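You operate a simulated robot arm through the tools that you are given. There is no shell and no other tool. Be economical: measure what you need, move in short steps, check, and stop when the job is done.

The job below is to be done with a simulated robot arm. You get a single attempt, and the scene is never put back.

TASK
Stand the black connector in the grey nest, rub its flash off and put it in the green tray.
Fine: use the green abrasive pad and put it back.

It is judged by the outcome, as a careful person would: the job done as asked, and still so three seconds after it is handed in. It fails if anything else is knocked over, pushed out of place, dropped, spilled or broken.

THE ROBOT
A 5-joint arm with a two-finger parallel gripper, fixed in place. Base frame: the origin is at the foot of the arm, x ahead of it, y to its left, z up; the work surface is at about z = 0. Readings come in mm, rad, newtons and seconds.
With the tool pointing down near the work surface it reaches from about 260 to 600 mm from the base axis. Its first joint turns from -1.152 to 1.152 rad. The tool tilts only in the upright plane through the base axis and itself; it spins freely about its own axis. Payload 1.57 kg.
The TCP is the grasp point between the finger pads, 30 mm short of the fingertips. In the tool frame z runs along the fingers and y along their closing line. The gripper opens to 80 mm. The fingers are 17 mm wide and 12 mm thick; the gripper's body (40 by 82 mm) begins 80 mm behind the TCP.
Orientation is that of the tool frame in the base frame, as a unit quaternion [x, y, z, w]. With the fingers straight down and closing along the base's y, the tool's x points along the base's -x, its y along +y and its z along -z.

THE INTERFACE
- The arm moves only by the tool arm_command. Its argument "deltas" is a list of rows, each a list of 7 numbers: the shift along the tool's x, y, z in cm, then the turn, a rotation vector about the tool's x, y, z in rad, then the gripper command, from -1 (shut) to 1 (fully open), values between in proportion. In form: [[tx, ty, tz, wx, wy, wz, hand], ...]. A call has 1 to 20 rows; each row shifts and turns the commanded pose from where the row before left it, along the tool's axes as they then stand. Each row takes 0.2 s and may step no farther than 50 mm and 0.15 rad from the row before; otherwise, or with a gripper value out of range, the whole call is refused. A pose out of reach is approached as far as the arm can. The call stops where the force on the tool passes 40 N (or 10 N more than at its start, if that is more) or the arm is blocked; 0.2 s more then pass. Each finger travels about 153 mm/s and halts on what it meets, pressing with about 29 N; the grip force reading is that of the motor and also rises with nothing between the fingers. The clock runs only during rows and for 0.2 s after the last one: add rows that do not move to give the fingers time. It gives the time, the measured TCP pose, the force on the tool (base axes), the opening and the grip force at its end, in the units of the frame above (readings bear some noise), and new pictures: "views" is both (left out), scene, wrist or none.
- Cameras (640 x 400 px; columns grow to the right, rows downward): "scene" is fixed at [54.8, 407.5, 540.5]; the picture's right is [-0.58, -0.82, 0.00], its down [-0.34, 0.24, -0.91] and it looks along [0.74, -0.52, -0.41] (base axes); focal length 299 px, centre (320, 200). "wrist" rides on the gripper at [72, -7, -122] in the tool frame; the picture's right is [0.09, 1.00, 0.00], its down [-0.84, 0.08, -0.54] and it looks along [-0.54, 0.05, 0.84] (tool axes); focal length 238 px, centre (320, 200). There is no depth. A picture from a camera that has moved, and an enlarged one, comes with that camera's place and axes in the base frame and with its lens.
- close_up(camera, box): a new picture of the part [left, top, right, bottom] of that camera's present view, enlarged. It takes no simulated time.
- finish_job(): hands the job in; it is judged then, once.

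Work in short steps. Places have to be worked out from the pictures, the camera data and where the tool is seen: move nearer, look again, correct. Check each grasp and each placing, and mend what went wrong. You have 120 turns and 170 pictures in all, those below and enlarged ones among them. Open the gripper and draw the arm clear of the work before you hand the job in, unless the task says otherwise; then end with one line.

The tools are called after ">>>" by a JSON object that holds its "name" and its "arguments". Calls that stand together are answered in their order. arm_command: Moves the arm, as the interface text tells. Its arguments: {"type":"object","properties":{"deltas":{"type":"array","items":{"type":"array","items":{"type":"number"}}},"views":{"type":"string","enum":["both","scene","wrist","none"]}},"required":["deltas"]} The other tools are called the same way: close_up (camera, box) takes an enlarged picture of a part of a camera's view; finish_job () hands the job in.

At the start:

```text
t: 0.0
ee_pos: [373.1, -65.9, 438.1]
tcp_rot: [-0.001, 1.0, 0.001, 0.001]
wrist_force: [0.7, -0.4, -0.8]
width: 80.1
gripper_force: 0.0
```

scene: 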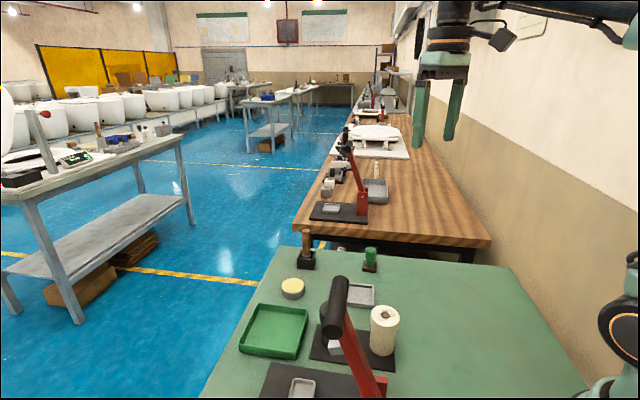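
wrist: 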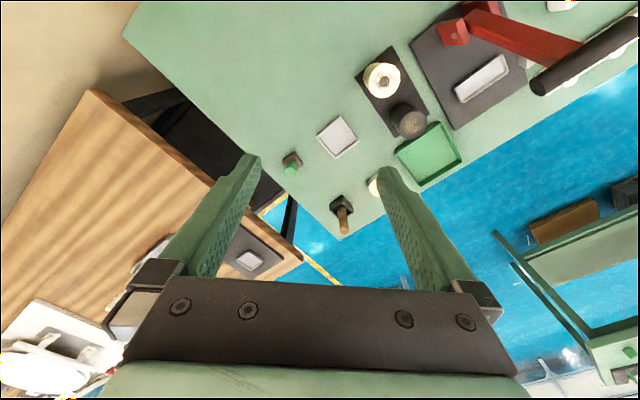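

The scene shows a table with several items; I'll enlarge both views to identify them.

>>> {"name": "close_up", "arguments": {"camera": "scene", "box": [220, 220, 420, 400]}}

>>> {"name": "close_up", "arguments": {"camera": "wrist", "box": [250, 0, 640, 250]}}

```text
2.22 times, centred on (320, 310) of scene
camera zoom: at [54.8, 407.5, 540.5], right [-0.58, -0.82, 0.0], down [-0.34, 0.24, -0.91], along [0.74, -0.52, -0.41], focal length 664 px, centre (320, -44)
```

zoom: 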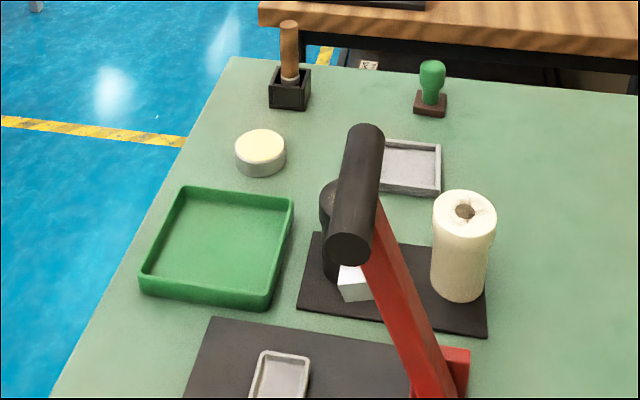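

```text
1.60 times, centred on (445, 125) of wrist
camera zoom: at [302.2, -73.0, 559.7], right [-0.09, 1.0, 0.0], down [0.84, 0.08, 0.54], along [0.54, 0.05, -0.84], focal length 381 px, centre (120, 320)
```

zoom: 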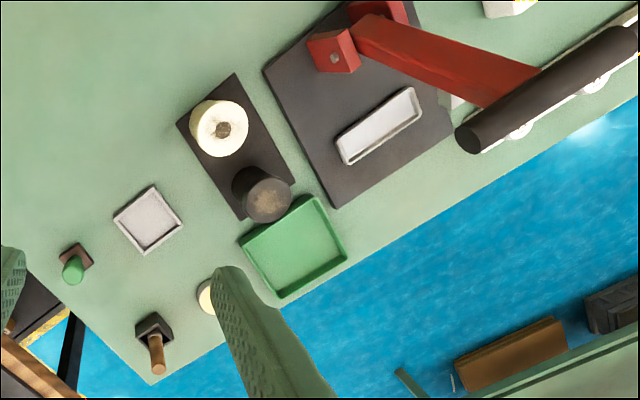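

I see a green tray near (504,217), a grey shallow tray near (477,-16), a green-knobbed block near (556,-124), a lever device, and a plate with a roll. I'll move the arm left and look at the area around the lever.

>>> {"name": "arm_command", "arguments": {"deltas": [[1, 4, 0, 0, 0, 0, 1], [1, 4, 0, 0, 0, 0, 1], [1, 4, 0, 0, 0, 0, 1], [1, 4, 0, 0, 0, 0, 1], [1, 3, 0, 0, 0, 0, 1], [0, 0, 0, 0, 0, 0, 1], [0, 0, 0, 0, 0, 0, 1]], "views": "both"}}

```text
t: 1.6
ee_pos: [322.6, 125.6, 437.5]
tcp_rot: [0.0, 1.0, -0.001, 0.001]
wrist_force: [0.2, -0.1, -0.7]
width: 79.9
gripper_force: 0.1
camera wrist: at [251.7, 118.0, 560.0], right [-0.09, 1.0, 0.0], down [0.84, 0.08, 0.54], along [0.54, 0.05, -0.84], focal length 238 px, centre (320, 200)
```

scene: 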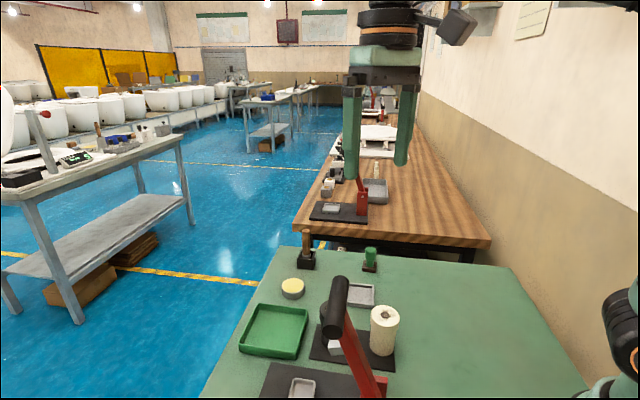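
wrist: 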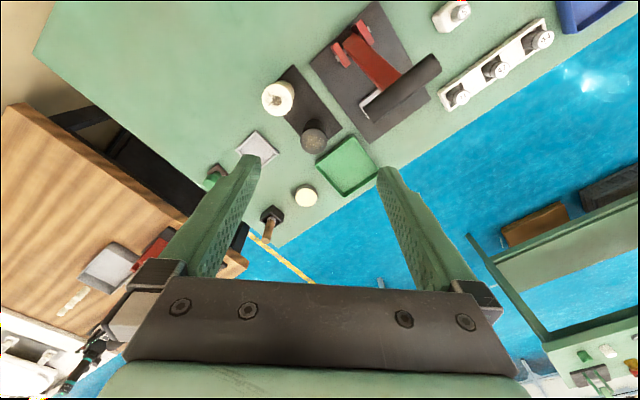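

>>> {"name": "close_up", "arguments": {"camera": "wrist", "box": [240, 0, 400, 100]}}

>>> {"name": "close_up", "arguments": {"camera": "wrist", "box": [400, 0, 620, 138]}}

>>> {"name": "close_up", "arguments": {"camera": "wrist", "box": [190, 110, 390, 235]}}

```text
4.00 times, centred on (320, 50) of wrist
camera zoom: at [251.7, 118.0, 560.0], right [-0.09, 1.0, 0.0], down [0.84, 0.08, 0.54], along [0.54, 0.05, -0.84], focal length 953 px, centre (320, 800)
```

zoom: 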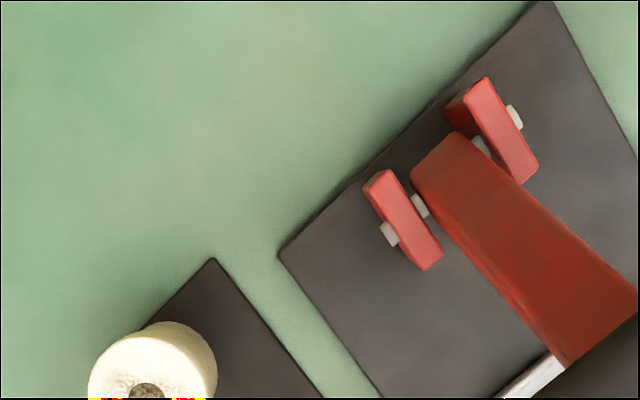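

```text
2.90 times, centred on (510, 69) of wrist
camera zoom: at [251.7, 118.0, 560.0], right [-0.09, 1.0, 0.0], down [0.84, 0.08, 0.54], along [0.54, 0.05, -0.84], focal length 691 px, centre (-231, 580)
```

zoom: 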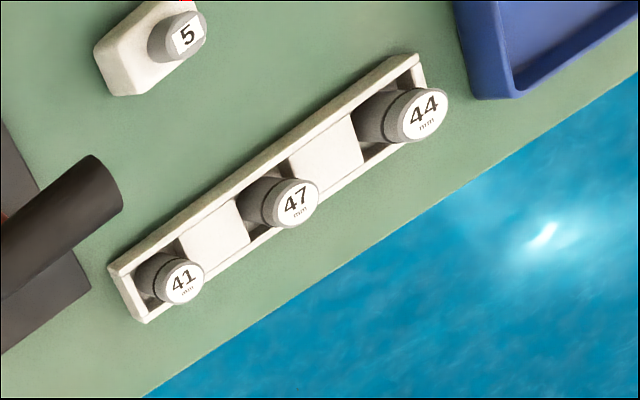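

```text
3.20 times, centred on (290, 172) of wrist
camera zoom: at [251.7, 118.0, 560.0], right [-0.09, 1.0, 0.0], down [0.84, 0.08, 0.54], along [0.54, 0.05, -0.84], focal length 763 px, centre (416, 288)
```

zoom: 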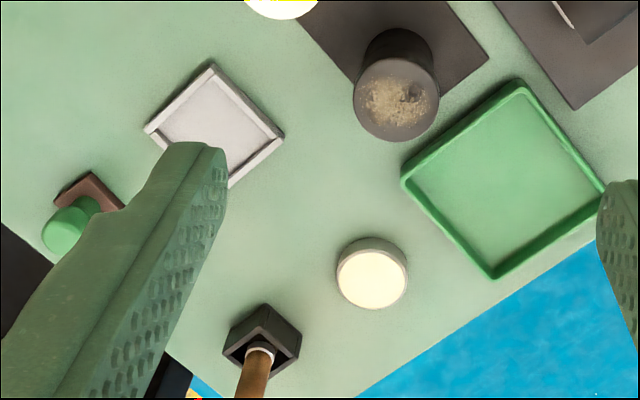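

Flash pieces are not yet identified. I'll spin the tool about 1.5 rad so the wrist camera looks toward +y, for the remaining left side of the table.

>>> {"name": "arm_command", "arguments": {"deltas": [[0, 0, 0, 0, 0, -0.15, 1], [0, 0, 0, 0, 0, -0.15, 1], [0, 0, 0, 0, 0, -0.15, 1], [0, 0, 0, 0, 0, -0.15, 1], [0, 0, 0, 0, 0, -0.15, 1], [0, 0, 0, 0, 0, -0.15, 1], [0, 0, 0, 0, 0, -0.15, 1], [0, 0, 0, 0, 0, -0.15, 1], [0, 0, 0, 0, 0, -0.15, 1], [0, 0, 0, 0, 0, -0.15, 1], [0, 0, 0, 0, 0, 0, 1], [0, 0, 0, 0, 0, 0, 1]], "views": "wrist"}}

```text
t: 4.2
ee_pos: [324.4, 123.1, 438.2]
tcp_rot: [-0.682, 0.731, -0.001, -0.001]
wrist_force: [0.5, -0.1, -0.6]
width: 80.0
gripper_force: 0.0
camera wrist: at [325.8, 51.4, 559.6], right [-1.0, -0.02, 0.0], down [-0.02, 0.84, 0.54], along [-0.01, 0.54, -0.84], focal length 238 px, centre (320, 200)
```

wrist: 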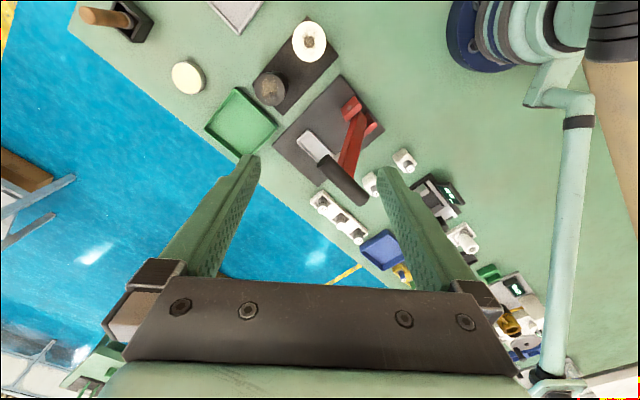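

>>> {"name": "close_up", "arguments": {"camera": "wrist", "box": [360, 140, 560, 360]}}

>>> {"name": "close_up", "arguments": {"camera": "wrist", "box": [200, 0, 400, 240]}}

```text
1.82 times, centred on (460, 250) of wrist
camera zoom: at [325.8, 51.4, 559.6], right [-1.0, -0.02, 0.0], down [-0.02, 0.84, 0.54], along [-0.01, 0.54, -0.84], focal length 433 px, centre (66, 109)
```

zoom: 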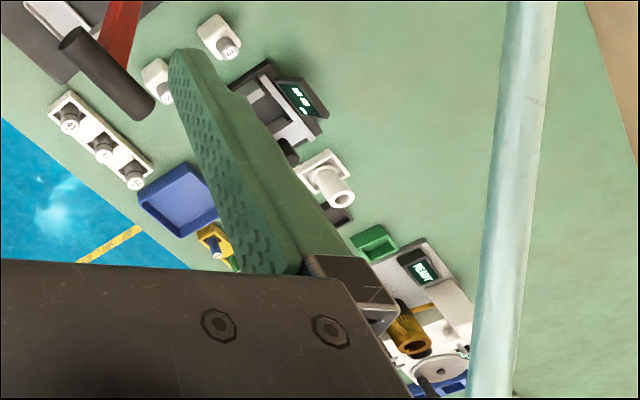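

```text
1.67 times, centred on (300, 120) of wrist
camera zoom: at [325.8, 51.4, 559.6], right [-1.0, -0.02, 0.0], down [-0.02, 0.84, 0.54], along [-0.01, 0.54, -0.84], focal length 397 px, centre (353, 333)
```

zoom: 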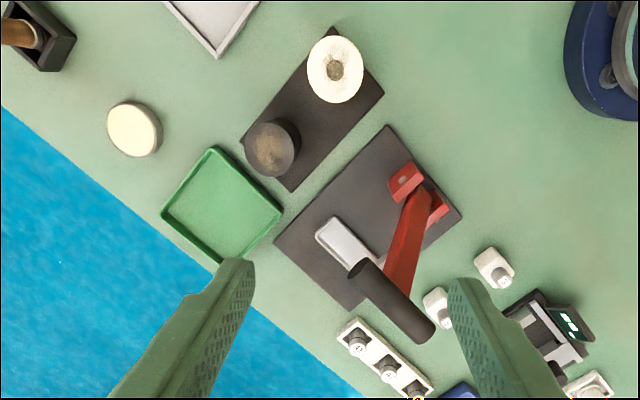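

Close-ups are truly re-rendered, so I'll zoom tightly on the candidates.

>>> {"name": "close_up", "arguments": {"camera": "wrist", "box": [245, 50, 325, 110]}}

>>> {"name": "close_up", "arguments": {"camera": "wrist", "box": [280, 80, 400, 210]}}

>>> {"name": "close_up", "arguments": {"camera": "scene", "box": [300, 270, 410, 370]}}

>>> {"name": "close_up", "arguments": {"camera": "scene", "box": [280, 225, 400, 305]}}

```text
6.67 times, centred on (285, 80) of wrist
camera zoom: at [325.8, 51.4, 559.6], right [-1.0, -0.02, 0.0], down [-0.02, 0.84, 0.54], along [-0.01, 0.54, -0.84], focal length 1589 px, centre (553, 1000)
```

zoom: 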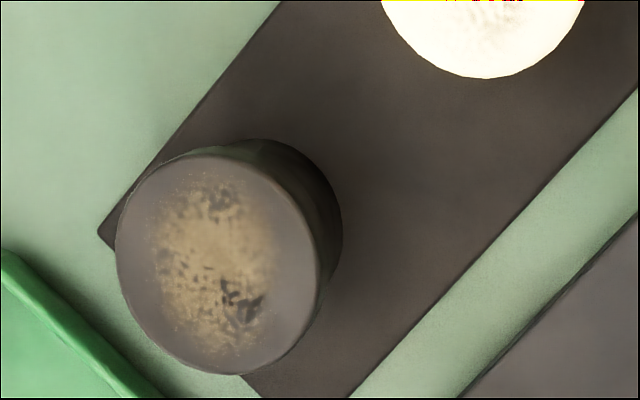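

```text
3.08 times, centred on (340, 145) of wrist
camera zoom: at [325.8, 51.4, 559.6], right [-1.0, -0.02, 0.0], down [-0.02, 0.84, 0.54], along [-0.01, 0.54, -0.84], focal length 733 px, centre (258, 369)
```

zoom: 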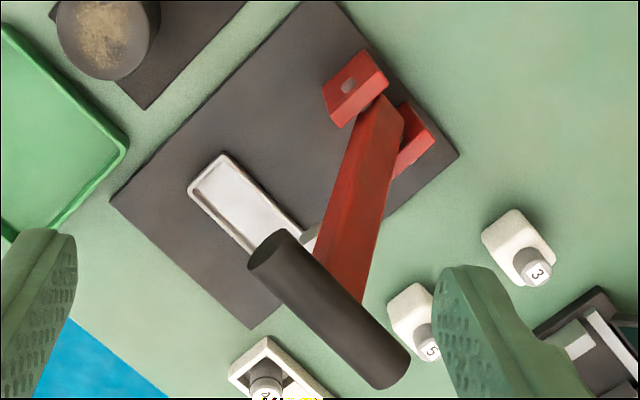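

```text
4.00 times, centred on (355, 320) of scene
camera zoom: at [54.8, 407.5, 540.5], right [-0.58, -0.82, 0.0], down [-0.34, 0.24, -0.91], along [0.74, -0.52, -0.41], focal length 1195 px, centre (180, -280)
```

zoom: 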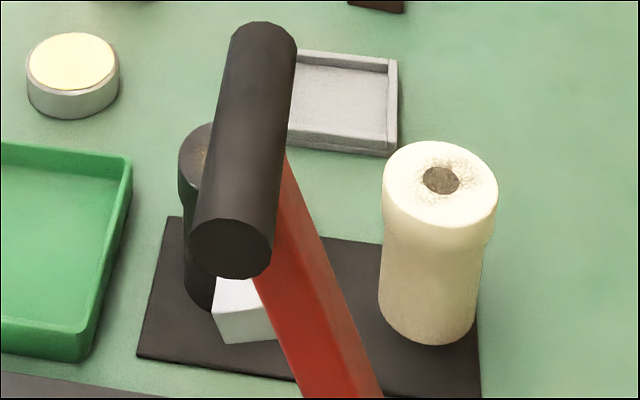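

```text
5.00 times, centred on (340, 265) of scene
camera zoom: at [54.8, 407.5, 540.5], right [-0.58, -0.82, 0.0], down [-0.34, 0.24, -0.91], along [0.74, -0.52, -0.41], focal length 1493 px, centre (220, -125)
```

zoom: 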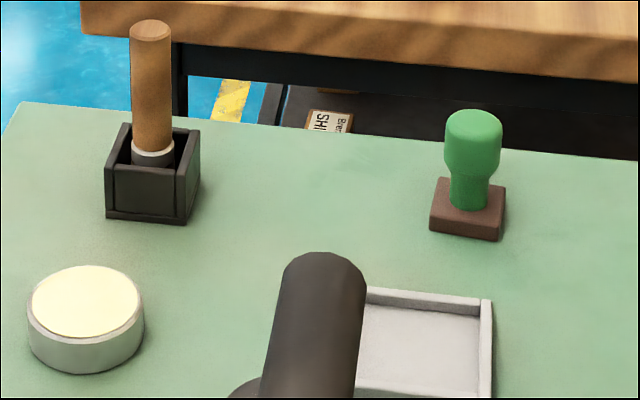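

The dark plate holds a white and a black cylinder, each with a rough flash patch on top, so the black one near (406,119), about 57 mm wide, is the connector. The grey nest is the square frame near (477,-16), and the green knob at (556,-124) is the pad. I'll spin back and look closer.

>>> {"name": "arm_command", "arguments": {"deltas": [[0, 0, 0, 0, 0, 0.15, 1], [0, 0, 0, 0, 0, 0.15, 1], [0, 0, 0, 0, 0, 0.15, 1], [0, 0, 0, 0, 0, 0.15, 1], [0, 0, 0, 0, 0, 0.15, 1], [0, 0, 0, 0, 0, 0.15, 1], [0, 0, 0, 0, 0, 0.15, 1], [0, 0, 0, 0, 0, 0.15, 1], [0, 0, 0, 0, 0, 0.15, 1], [0, 0, 0, 0, 0, 0.15, 1], [-1, -4, 2, 0, 0, 0, 1], [-1, -4, 2, 0, 0, 0, 1], [0, -4, 2, 0, 0, 0, 1], [0, -2, 2, 0, 0, 0, 1], [0, 0, 2, 0, 0, 0, 1], [0, 0, 0, 0, 0, 0, 1], [0, 0, 0, 0, 0, 0, 1]], "views": "wrist"}}

```text
t: 7.8
ee_pos: [343.8, -15.4, 340.0]
tcp_rot: [-0.001, 1.0, 0.0, 0.0]
wrist_force: [0.3, -0.2, 0.2]
width: 79.9
gripper_force: 0.1
camera wrist: at [272.3, -23.3, 460.8], right [-0.09, 1.0, 0.0], down [0.84, 0.08, 0.54], along [0.54, 0.05, -0.84], focal length 238 px, centre (320, 200)
```

wrist: 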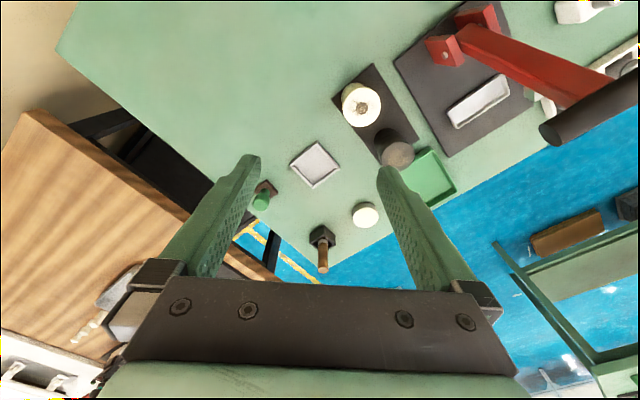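

Zooming on the nest, connectors and pad from here.

>>> {"name": "close_up", "arguments": {"camera": "wrist", "box": [275, 130, 355, 180]}}

>>> {"name": "close_up", "arguments": {"camera": "wrist", "box": [325, 60, 437, 172]}}

>>> {"name": "close_up", "arguments": {"camera": "wrist", "box": [235, 165, 395, 285]}}

```text
8.00 times, centred on (315, 155) of wrist
camera zoom: at [272.3, -23.3, 460.8], right [-0.09, 1.0, 0.0], down [0.84, 0.08, 0.54], along [0.54, 0.05, -0.84], focal length 1907 px, centre (360, 560)
```

zoom: 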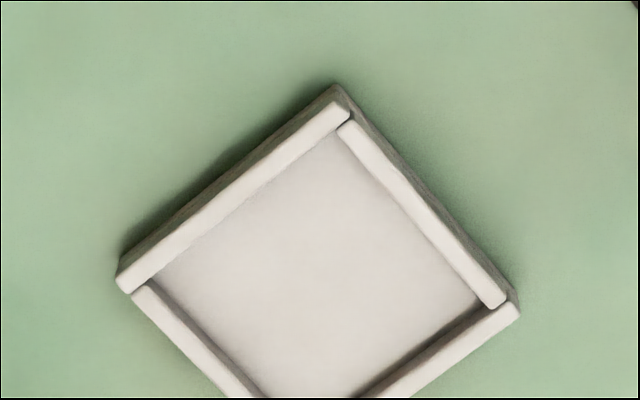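

```text
3.57 times, centred on (381, 116) of wrist
camera zoom: at [272.3, -23.3, 460.8], right [-0.09, 1.0, 0.0], down [0.84, 0.08, 0.54], along [0.54, 0.05, -0.84], focal length 851 px, centre (102, 500)
```

zoom: 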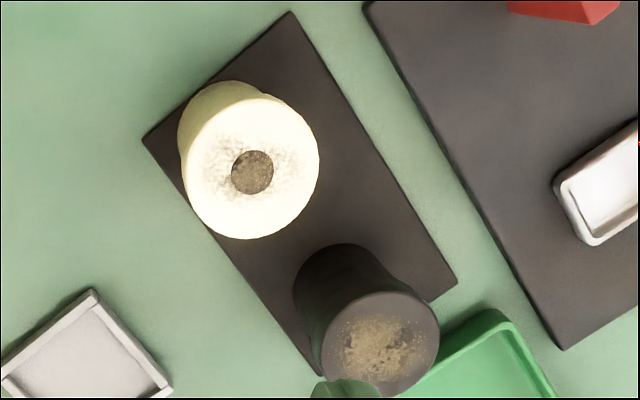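

```text
3.33 times, centred on (315, 225) of wrist
camera zoom: at [272.3, -23.3, 460.8], right [-0.09, 1.0, 0.0], down [0.84, 0.08, 0.54], along [0.54, 0.05, -0.84], focal length 794 px, centre (337, 117)
```

zoom: 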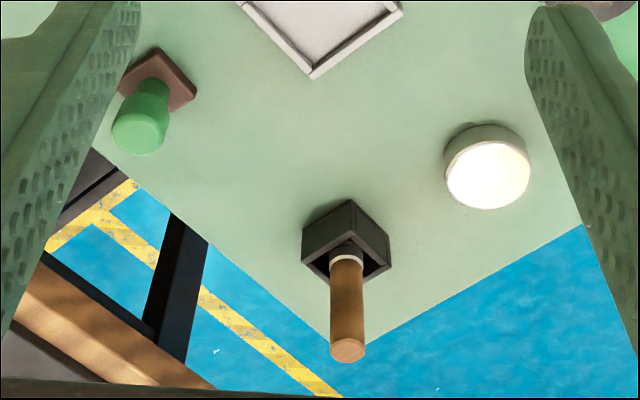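

Triangulation gives the connector's top centre about (413,119.5,88) with diameter about 56 mm, and the nest centre about (481,-15) with a 62 mm interior. I'll hover above the connector and check the alignment.

>>> {"name": "arm_command", "arguments": {"deltas": [[-1.7, 3.4, 0, 0, 0, 0, 1], [-1.7, 3.4, 0, 0, 0, 0, 1], [-1.7, 3.4, 2, 0, 0, 0, 1], [-1.8, 3.3, 3, 0, 0, 0, 1], [0, 0, 4, 0, 0, 0, 1], [0, 0, 4, 0, 0, 0, 1], [0, 0, 1, 0, 0, 0, 1], [0, 0, 0, 0, 0, 0, 1]], "views": "both"}}

```text
t: 9.6
ee_pos: [413.0, 120.6, 198.0]
tcp_rot: [-0.001, 1.0, 0.0, 0.0]
wrist_force: [0.2, -0.5, 0.6]
width: 80.0
gripper_force: 0.1
camera wrist: at [341.8, 113.3, 319.0], right [-0.09, 1.0, 0.0], down [0.84, 0.08, 0.54], along [0.54, 0.05, -0.84], focal length 238 px, centre (320, 200)
```

scene: 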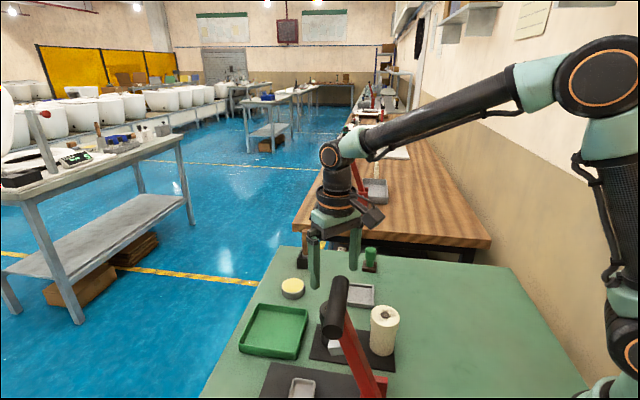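
wrist: 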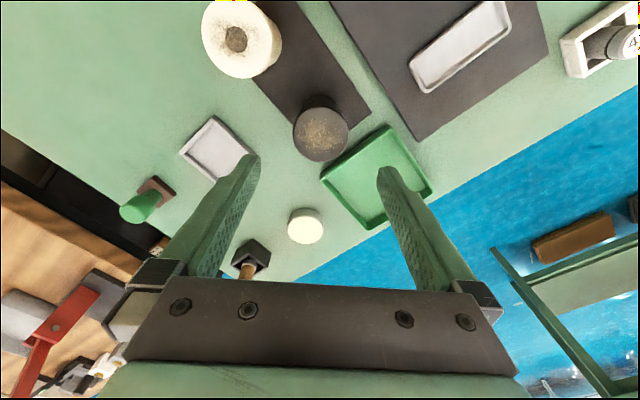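

The connector's top projects to (413,121), so the tool is centred. I'll descend with the gripper open to z≈66.

>>> {"name": "arm_command", "arguments": {"deltas": [[0, 0, 3, 0, 0, 0, 1], [0, 0, 3, 0, 0, 0, 1], [0, 0, 3, 0, 0, 0, 1], [0, 0, 2.5, 0, 0, 0, 1], [0, 0, 1.7, 0, 0, 0, 1], [0, 0, 0, 0, 0, 0, 1]], "views": "both"}}

```text
t: 11.0
ee_pos: [414.0, 119.4, 65.6]
tcp_rot: [0.0, 1.0, 0.0, 0.0]
wrist_force: [-0.1, 0.0, 0.3]
width: 79.8
gripper_force: 0.0
camera wrist: at [340.7, 111.7, 186.9], right [-0.09, 1.0, 0.0], down [0.84, 0.08, 0.54], along [0.54, 0.05, -0.84], focal length 238 px, centre (320, 200)
```

scene: 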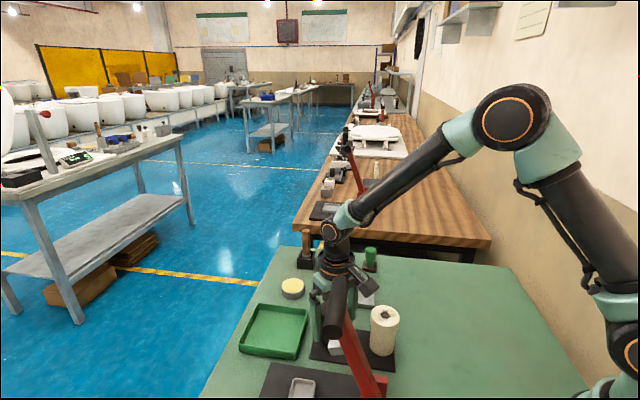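
wrist: 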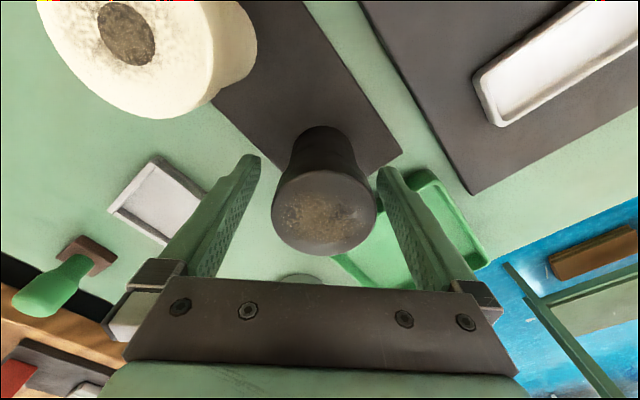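

Aligned. I'll close and check the grip.

>>> {"name": "arm_command", "arguments": {"deltas": [[0, 0, 0, 0, 0, 0, -0.2], [0, 0, 0, 0, 0, 0, -1], [0, 0, 0, 0, 0, 0, -1], [0, 0, 0, 0, 0, 0, -1]], "views": "wrist"}}

```text
t: 12.0
ee_pos: [411.8, 119.3, 65.7]
tcp_rot: [0.0, 1.0, 0.0, 0.001]
wrist_force: [1.4, 1.1, 3.5]
width: 55.0
gripper_force: 29.0
camera wrist: at [341.0, 111.7, 187.4], right [-0.09, 1.0, 0.0], down [0.84, 0.08, 0.54], along [0.54, 0.05, -0.84], focal length 238 px, centre (320, 200)
```

wrist: 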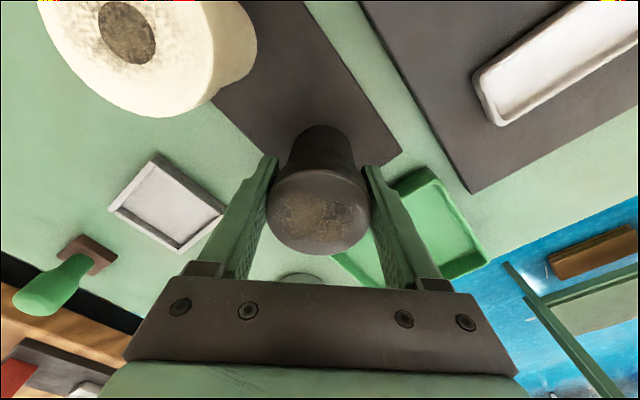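

Gripped at 55 mm. Lifting straight up.

>>> {"name": "arm_command", "arguments": {"deltas": [[0, 0, -1, 0, 0, 0, -1], [0, 0, -2, 0, 0, 0, -1], [0, 0, -3, 0, 0, 0, -1], [0, 0, -3, 0, 0, 0, -1], [0, 0, 0, 0, 0, 0, -1]], "views": "both"}}

```text
t: 13.2
ee_pos: [412.8, 119.9, 158.0]
tcp_rot: [0.0, 1.0, 0.0, 0.0]
wrist_force: [-0.3, 0.1, -1.5]
width: 54.7
gripper_force: 28.9
camera wrist: at [340.3, 113.3, 278.6], right [-0.09, 1.0, 0.0], down [0.84, 0.08, 0.54], along [0.54, 0.05, -0.84], focal length 238 px, centre (320, 200)
```

scene: 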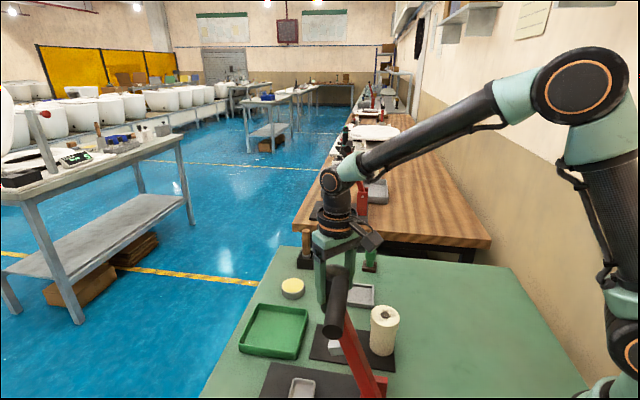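
wrist: 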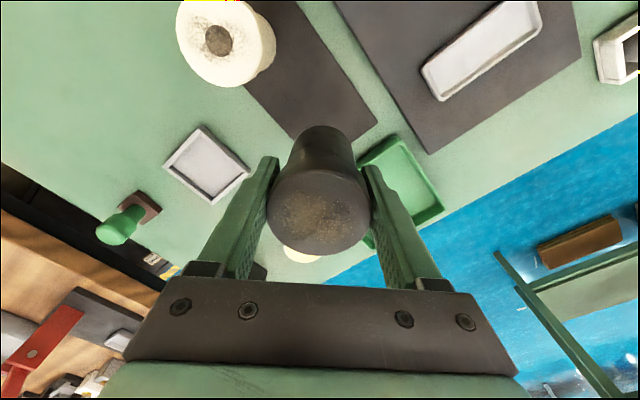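

Held firmly. Zooming on the nest to refine its centre.

>>> {"name": "close_up", "arguments": {"camera": "wrist", "box": [143, 115, 271, 215]}}

>>> {"name": "close_up", "arguments": {"camera": "scene", "box": [280, 260, 400, 340]}}

```text
4.00 times, centred on (207, 165) of wrist
camera zoom: at [340.3, 113.3, 278.6], right [-0.09, 1.0, 0.0], down [0.84, 0.08, 0.54], along [0.54, 0.05, -0.84], focal length 953 px, centre (772, 340)
```

zoom: 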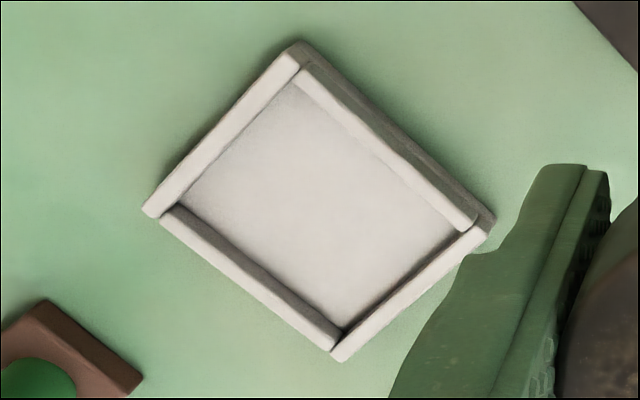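

```text
5.00 times, centred on (340, 300) of scene
camera zoom: at [54.8, 407.5, 540.5], right [-0.58, -0.82, 0.0], down [-0.34, 0.24, -0.91], along [0.74, -0.52, -0.41], focal length 1493 px, centre (220, -300)
```

zoom: 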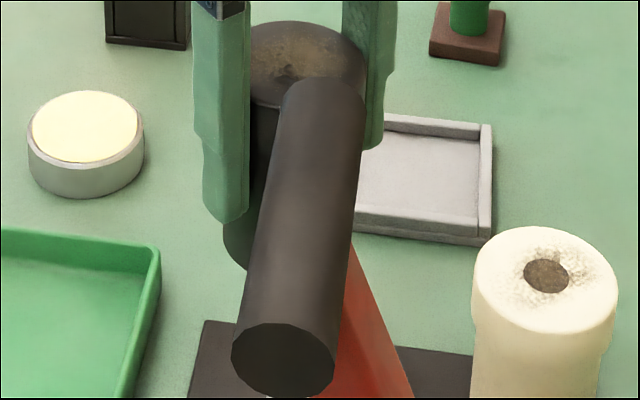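

Nest centre is about (480,-14), outer side 75 mm. I'll carry the connector above it and lower to z≈95 for a check.

>>> {"name": "arm_command", "arguments": {"deltas": [[-1.7, -3.4, 0, 0, 0, 0, -1], [-1.7, -3.4, 0, 0, 0, 0, -1], [-1.7, -3.4, 0, 0, 0, 0, -1], [-1.65, -3.2, 0, 0, 0, 0, -1], [0, 0, 2, 0, 0, 0, -1], [0, 0, 2, 0, 0, 0, -1], [0, 0, 2, 0, 0, 0, -1], [0, 0, 0, 0, 0, 0, -1]], "views": "both"}}

```text
t: 15.0
ee_pos: [481.3, -14.9, 95.3]
tcp_rot: [0.001, 1.0, 0.0, 0.0]
wrist_force: [0.3, -0.3, -0.9]
width: 54.9
gripper_force: 29.2
camera wrist: at [410.0, -21.5, 216.1], right [-0.09, 1.0, 0.0], down [0.84, 0.08, 0.54], along [0.54, 0.05, -0.84], focal length 238 px, centre (320, 200)
```

scene: 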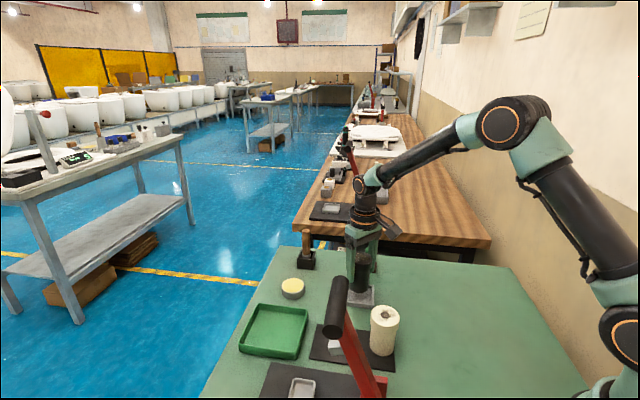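
wrist: 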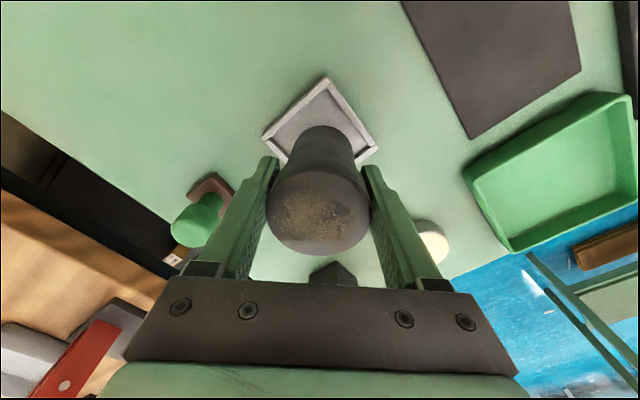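

>>> {"name": "close_up", "arguments": {"camera": "wrist", "box": [240, 60, 400, 170]}}

>>> {"name": "close_up", "arguments": {"camera": "scene", "box": [320, 235, 410, 315]}}

```text
3.64 times, centred on (320, 115) of wrist
camera zoom: at [410.0, -21.5, 216.1], right [-0.09, 1.0, 0.0], down [0.84, 0.08, 0.54], along [0.54, 0.05, -0.84], focal length 867 px, centre (320, 509)
```

zoom: 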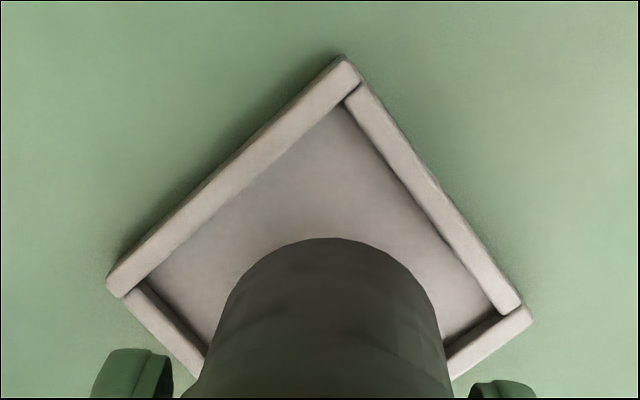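

```text
5.00 times, centred on (365, 275) of scene
camera zoom: at [54.8, 407.5, 540.5], right [-0.58, -0.82, 0.0], down [-0.34, 0.24, -0.91], along [0.74, -0.52, -0.41], focal length 1493 px, centre (95, -175)
```

zoom: 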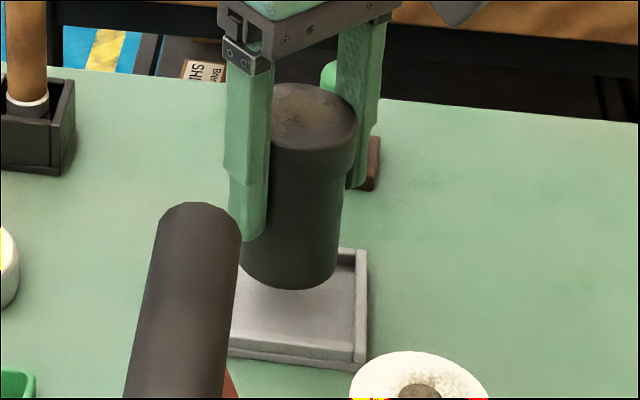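

Connector is centred over the nest (481,-15). Lowering to z≈70, then in fine steps toward contact.

>>> {"name": "arm_command", "arguments": {"deltas": [[0, 0, 1.3, 0, 0, 0, -1], [0, 0, 1.2, 0, 0, 0, -1], [0, 0, 0.2, 0, 0, 0, -1], [0, 0, 0, 0, 0, 0, -1]], "views": "scene"}}

>>> {"name": "close_up", "arguments": {"camera": "scene", "box": [320, 235, 410, 315]}}

```text
t: 16.0
ee_pos: [480.7, -14.0, 68.5]
tcp_rot: [0.0, 1.0, 0.0, 0.0]
wrist_force: [-0.2, 0.5, -0.5]
width: 55.0
gripper_force: 28.9
```

scene: 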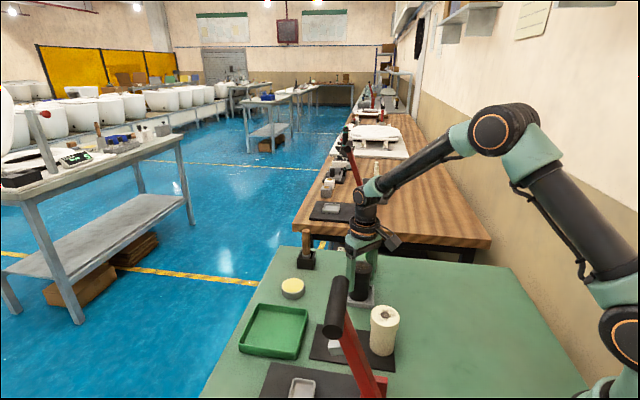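

```text
5.00 times, centred on (365, 275) of scene
camera zoom: at [54.8, 407.5, 540.5], right [-0.58, -0.82, 0.0], down [-0.34, 0.24, -0.91], along [0.74, -0.52, -0.41], focal length 1493 px, centre (95, -175)
```

zoom: 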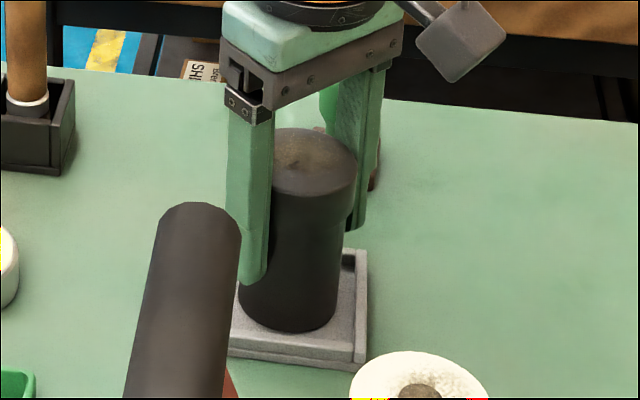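

Nearly seated. Lowering in 1.5 mm steps to feel contact.

>>> {"name": "arm_command", "arguments": {"deltas": [[0, 0, 0.15, 0, 0, 0, -1], [0, 0, 0.15, 0, 0, 0, -1], [0, 0, 0, 0, 0, 0, -1]], "views": "none"}}

>>> {"name": "arm_command", "arguments": {"deltas": [[0, 0, 0.15, 0, 0, 0, -1], [0, 0, 0, 0, 0, 0, -1]], "views": "none"}}

```text
t: 16.8
ee_pos: [481.5, -15.3, 67.9]
tcp_rot: [-0.001, 1.0, 0.0, 0.002]
wrist_force: [-2.4, 5.5, 15.9]
width: 55.1
gripper_force: 29.3
```

```text
t: 17.4
ee_pos: [481.9, -15.6, 65.0]
tcp_rot: [0.0, 1.0, 0.0, 0.002]
wrist_force: [-0.6, 5.2, 22.9]
width: 54.3
gripper_force: 29.6
```

Contact is made (23 N). I'll check that it is upright, then release.

>>> {"name": "close_up", "arguments": {"camera": "scene", "box": [320, 235, 410, 315]}}

>>> {"name": "arm_command", "arguments": {"deltas": [[0, 0, -0.1, 0, 0, 0, -1], [0, 0, 0, 0, 0, 0, 0.6], [0, 0, 0, 0, 0, 0, 1], [0, 0, 0, 0, 0, 0, 1]], "views": "both"}}

```text
5.00 times, centred on (365, 275) of scene
camera zoom: at [54.7, 407.5, 540.5], right [-0.58, -0.82, 0.0], down [-0.34, 0.24, -0.91], along [0.74, -0.52, -0.41], focal length 1493 px, centre (95, -175)
```

zoom: 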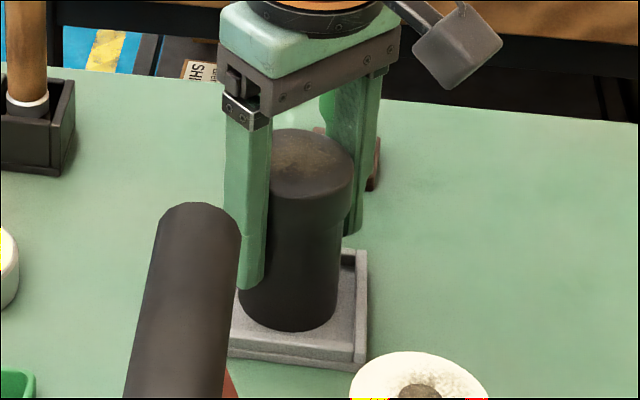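

```text
t: 18.4
ee_pos: [480.3, -14.2, 65.3]
tcp_rot: [0.0, 1.0, 0.0, 0.0]
wrist_force: [-0.1, 0.2, -0.3]
width: 79.9
gripper_force: 0.0
camera wrist: at [408.4, -22.2, 186.7], right [-0.09, 1.0, 0.0], down [0.84, 0.08, 0.54], along [0.54, 0.05, -0.84], focal length 238 px, centre (320, 200)
```

scene: 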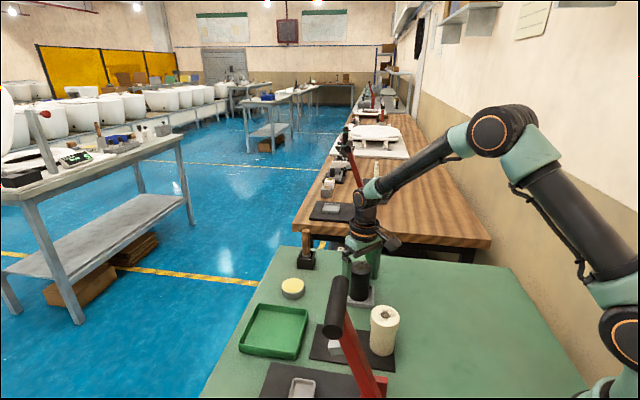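
wrist: 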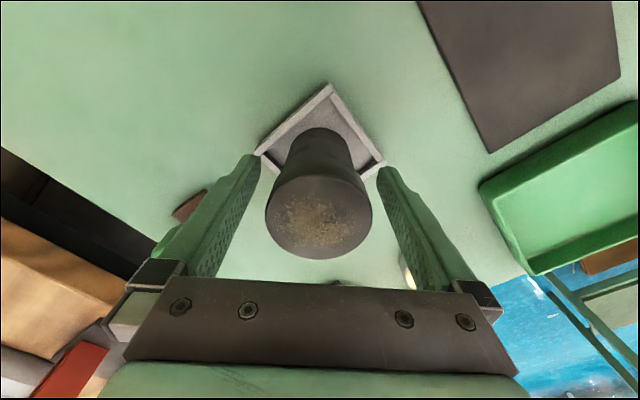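

Connector stands in the nest, released. Rising and moving toward the pad to view it.

>>> {"name": "arm_command", "arguments": {"deltas": [[0, 0, -4, 0, 0, 0, 1], [0, 0, -4, 0, 0, 0, 1], [0, 0, -4, 0, 0, 0, 1], [-1, -3.5, 0, 0, 0, 0, 1], [-1, -3.5, 0, 0, 0, 0, 1], [0, -3.5, 0, 0, 0, 0, 1], [0, 0, 0, 0, 0, 0, 1]], "views": "both"}}

```text
t: 20.0
ee_pos: [501.1, -120.6, 185.9]
tcp_rot: [-0.001, 1.0, 0.0, 0.001]
wrist_force: [-0.3, -0.5, -0.7]
width: 80.4
gripper_force: 0.0
camera wrist: at [429.7, -127.2, 308.1], right [-0.09, 1.0, 0.0], down [0.84, 0.08, 0.54], along [0.54, 0.05, -0.84], focal length 238 px, centre (320, 200)
```

scene: 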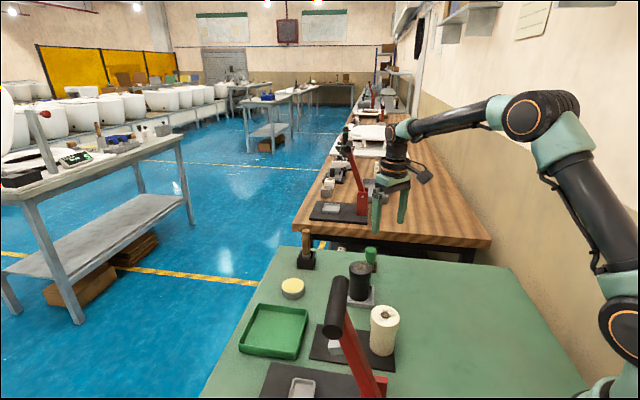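
wrist: 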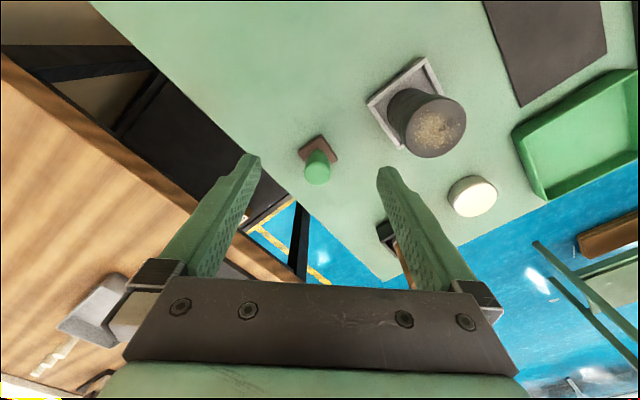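

>>> {"name": "close_up", "arguments": {"camera": "wrist", "box": [280, 120, 360, 200]}}

>>> {"name": "close_up", "arguments": {"camera": "scene", "box": [335, 235, 405, 305]}}

```text
5.00 times, centred on (320, 160) of wrist
camera zoom: at [429.7, -127.2, 308.1], right [-0.09, 1.0, 0.0], down [0.84, 0.08, 0.54], along [0.54, 0.05, -0.84], focal length 1192 px, centre (320, 400)
```

zoom: 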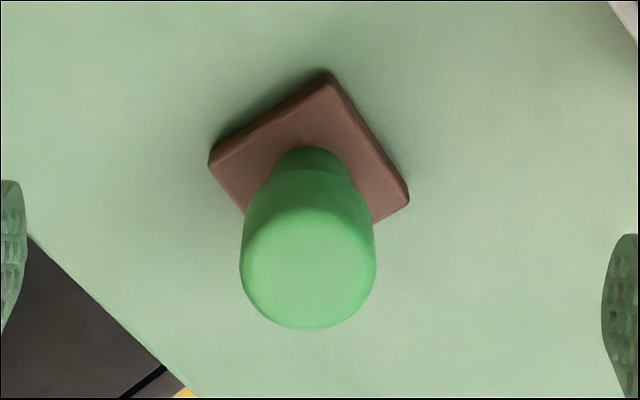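

```text
5.71 times, centred on (370, 270) of scene
camera zoom: at [54.8, 407.5, 540.5], right [-0.58, -0.82, 0.0], down [-0.34, 0.24, -0.91], along [0.74, -0.52, -0.41], focal length 1706 px, centre (34, -200)
```

zoom: 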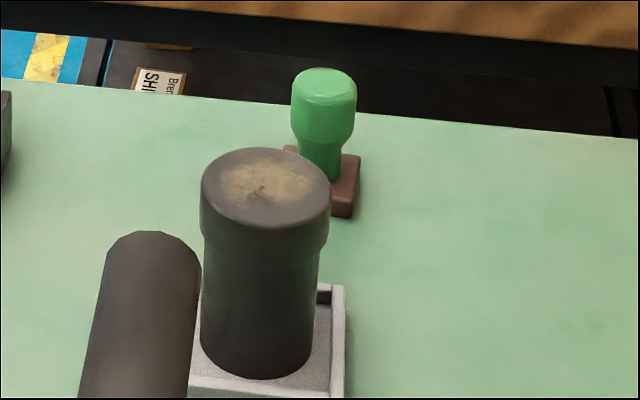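

Pad base centre is about (551,-119), about 38 mm square; the knob is about 30 mm across and tops out near z=64. I'll move over it and pause at z=110 to check.

>>> {"name": "arm_command", "arguments": {"deltas": [[-2.5, 0.1, 0, 0, 0, 0, 1], [-2.5, 0.05, 0, 0, 0, 0, 1], [0, 0, 2.5, 0, 0, 0, 1], [0, 0, 2.5, 0, 0, 0, 1], [0, 0, 2.5, 0, 0, 0, 1], [0, 0, 0, 0, 0, 0, 1]], "views": "wrist"}}

>>> {"name": "close_up", "arguments": {"camera": "scene", "box": [325, 215, 425, 295]}}

```text
t: 21.4
ee_pos: [550.7, -117.7, 110.4]
tcp_rot: [0.0, 1.0, 0.0, 0.001]
wrist_force: [-0.8, -0.3, 0.2]
width: 79.8
gripper_force: 0.1
camera wrist: at [477.7, -124.7, 231.6], right [-0.09, 1.0, 0.0], down [0.84, 0.08, 0.54], along [0.54, 0.05, -0.84], focal length 238 px, centre (320, 200)
```

wrist: 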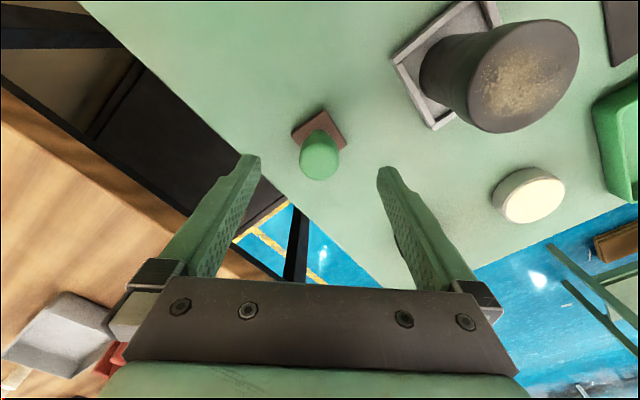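

```text
5.00 times, centred on (375, 255) of scene
camera zoom: at [54.8, 407.5, 540.5], right [-0.58, -0.82, 0.0], down [-0.34, 0.24, -0.91], along [0.74, -0.52, -0.41], focal length 1493 px, centre (45, -75)
```

zoom: 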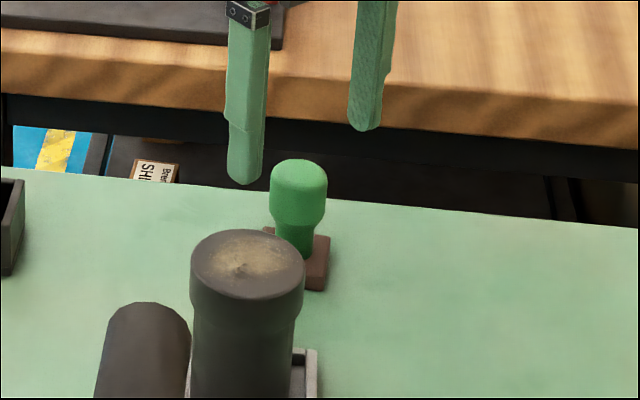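

Centred (knob top at ~(550,-118)). Descending to z≈50 and closing.

>>> {"name": "arm_command", "arguments": {"deltas": [[0, 0, 2, 0, 0, 0, 1], [0, 0, 2, 0, 0, 0, 1], [0, 0, 2, 0, 0, 0, 1], [0, 0, 0, 0, 0, 0, 1], [0, 0, 0, 0, 0, 0, 0], [0, 0, 0, 0, 0, 0, -0.5], [0, 0, 0, 0, 0, 0, -1], [0, 0, 0, 0, 0, 0, -1]], "views": "wrist"}}

>>> {"name": "close_up", "arguments": {"camera": "scene", "box": [325, 215, 425, 295]}}

```text
t: 23.2
ee_pos: [549.7, -118.9, 49.8]
tcp_rot: [0.0, 1.0, 0.0, 0.0]
wrist_force: [-0.2, 0.4, -0.6]
width: 30.4
gripper_force: 29.0
camera wrist: at [478.0, -125.1, 171.7], right [-0.09, 1.0, 0.0], down [0.84, 0.08, 0.54], along [0.54, 0.05, -0.84], focal length 238 px, centre (320, 200)
```

wrist: 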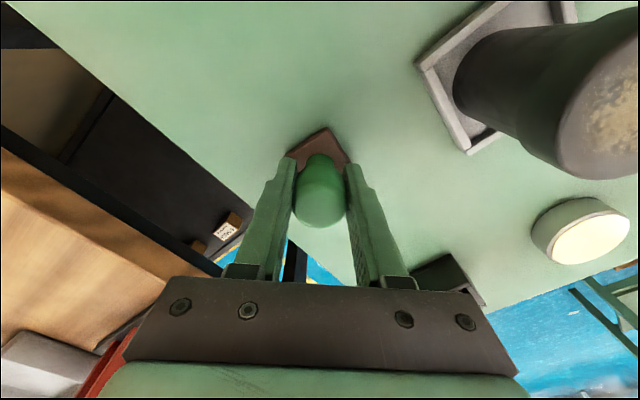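

```text
5.00 times, centred on (375, 255) of scene
camera zoom: at [54.8, 407.5, 540.5], right [-0.58, -0.82, 0.0], down [-0.34, 0.24, -0.91], along [0.74, -0.52, -0.41], focal length 1493 px, centre (45, -75)
```

zoom: 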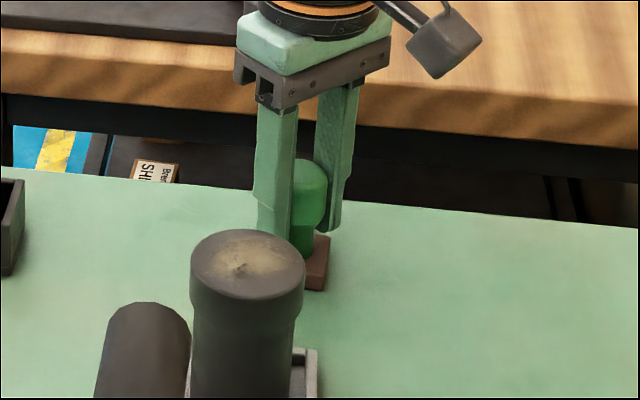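

Pad gripped with its underside about 50 mm below the TCP. Lifting to z≈185 and moving over the connector.

>>> {"name": "arm_command", "arguments": {"deltas": [[0, 0, -1.5, 0, 0, 0, -1], [0, 0, -4, 0, 0, 0, -1], [0, 0, -4, 0, 0, 0, -1], [0, 0, -4, 0, 0, 0, -1], [1.7, 2.6, 0, 0, 0, 0, -1], [1.7, 2.6, 0, 0, 0, 0, -1], [1.8, 2.6, 0, 0, 0, 0, -1], [1.8, 2.6, 0, 0, 0, 0, -1], [0, 0, 0, 0, 0, 0, -1], [0, 0, 0, 0, 0, 0, -1]], "views": "both"}}

>>> {"name": "close_up", "arguments": {"camera": "scene", "box": [310, 215, 410, 295]}}

```text
t: 25.4
ee_pos: [479.4, -14.5, 184.1]
tcp_rot: [0.0, 1.0, 0.0, 0.0]
wrist_force: [-0.1, 0.7, 0.0]
width: 30.5
gripper_force: 28.9
camera wrist: at [408.0, -21.6, 305.7], right [-0.09, 1.0, 0.0], down [0.84, 0.08, 0.54], along [0.54, 0.05, -0.84], focal length 238 px, centre (320, 200)
```

scene: 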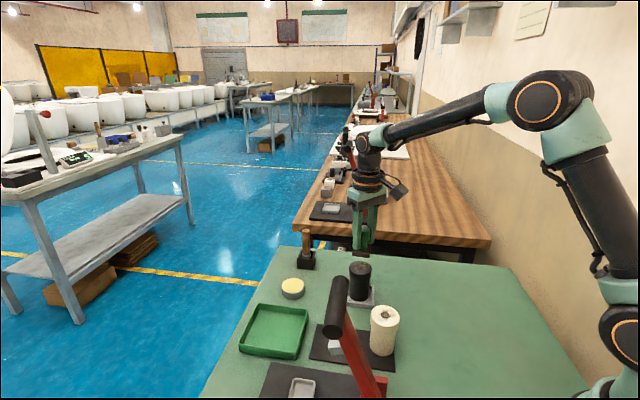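
wrist: 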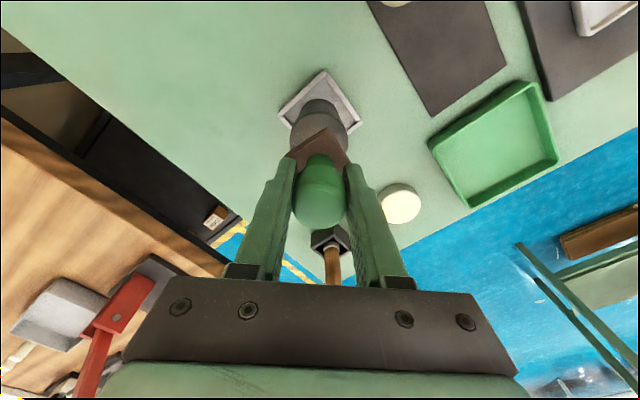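

```text
5.00 times, centred on (360, 255) of scene
camera zoom: at [54.8, 407.5, 540.5], right [-0.58, -0.82, 0.0], down [-0.34, 0.24, -0.91], along [0.74, -0.52, -0.41], focal length 1493 px, centre (120, -75)
```

zoom: 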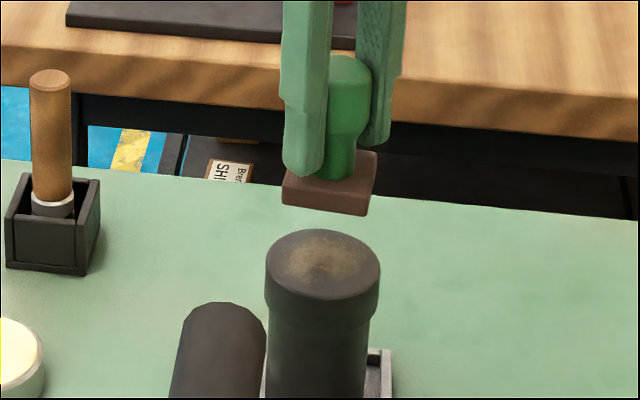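

Pad is above the connector top (≈z 86). Lowering to z≈144, then creeping down.

>>> {"name": "arm_command", "arguments": {"deltas": [[0, 0, 2, 0, 0, 0, -1], [0, 0, 2, 0, 0, 0, -1], [0, 0, 0.3, 0, 0, 0, -1], [0, 0, 0, 0, 0, 0, -1]], "views": "none"}}

>>> {"name": "close_up", "arguments": {"camera": "scene", "box": [325, 235, 395, 295]}}

```text
t: 26.4
ee_pos: [479.3, -14.7, 142.6]
tcp_rot: [0.0, 1.0, 0.0, 0.0]
wrist_force: [-0.3, 0.6, 0.0]
width: 30.6
gripper_force: 29.3
```

```text
6.67 times, centred on (360, 265) of scene
camera zoom: at [54.8, 407.5, 540.5], right [-0.58, -0.82, 0.0], down [-0.34, 0.24, -0.91], along [0.74, -0.52, -0.41], focal length 1991 px, centre (53, -233)
```

zoom: 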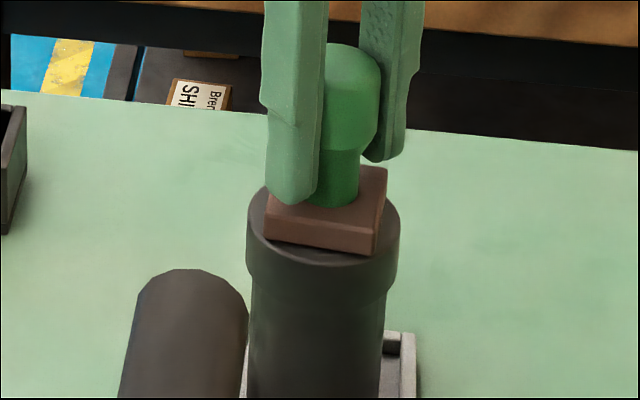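

Close to touching, no contact force yet. Creeping down by 2 mm steps.

>>> {"name": "arm_command", "arguments": {"deltas": [[0, 0, 0.2, 0, 0, 0, -1], [0, 0, 0.2, 0, 0, 0, -1], [0, 0, 0, 0, 0, 0, -1]], "views": "none"}}

>>> {"name": "arm_command", "arguments": {"deltas": [[0, 0, 0.2, 0, 0, 0, -1], [0, 0, 0, 0, 0, 0, -1]], "views": "none"}}

```text
t: 27.2
ee_pos: [481.9, -14.0, 139.8]
tcp_rot: [0.0, 1.0, -0.001, 0.002]
wrist_force: [-1.9, -1.1, 22.1]
width: 30.4
gripper_force: 28.9
```

```text
t: 27.8
ee_pos: [480.3, -13.8, 137.4]
tcp_rot: [-0.001, 1.0, 0.001, 0.002]
wrist_force: [3.2, -0.6, 21.0]
width: 30.8
gripper_force: 29.0
```

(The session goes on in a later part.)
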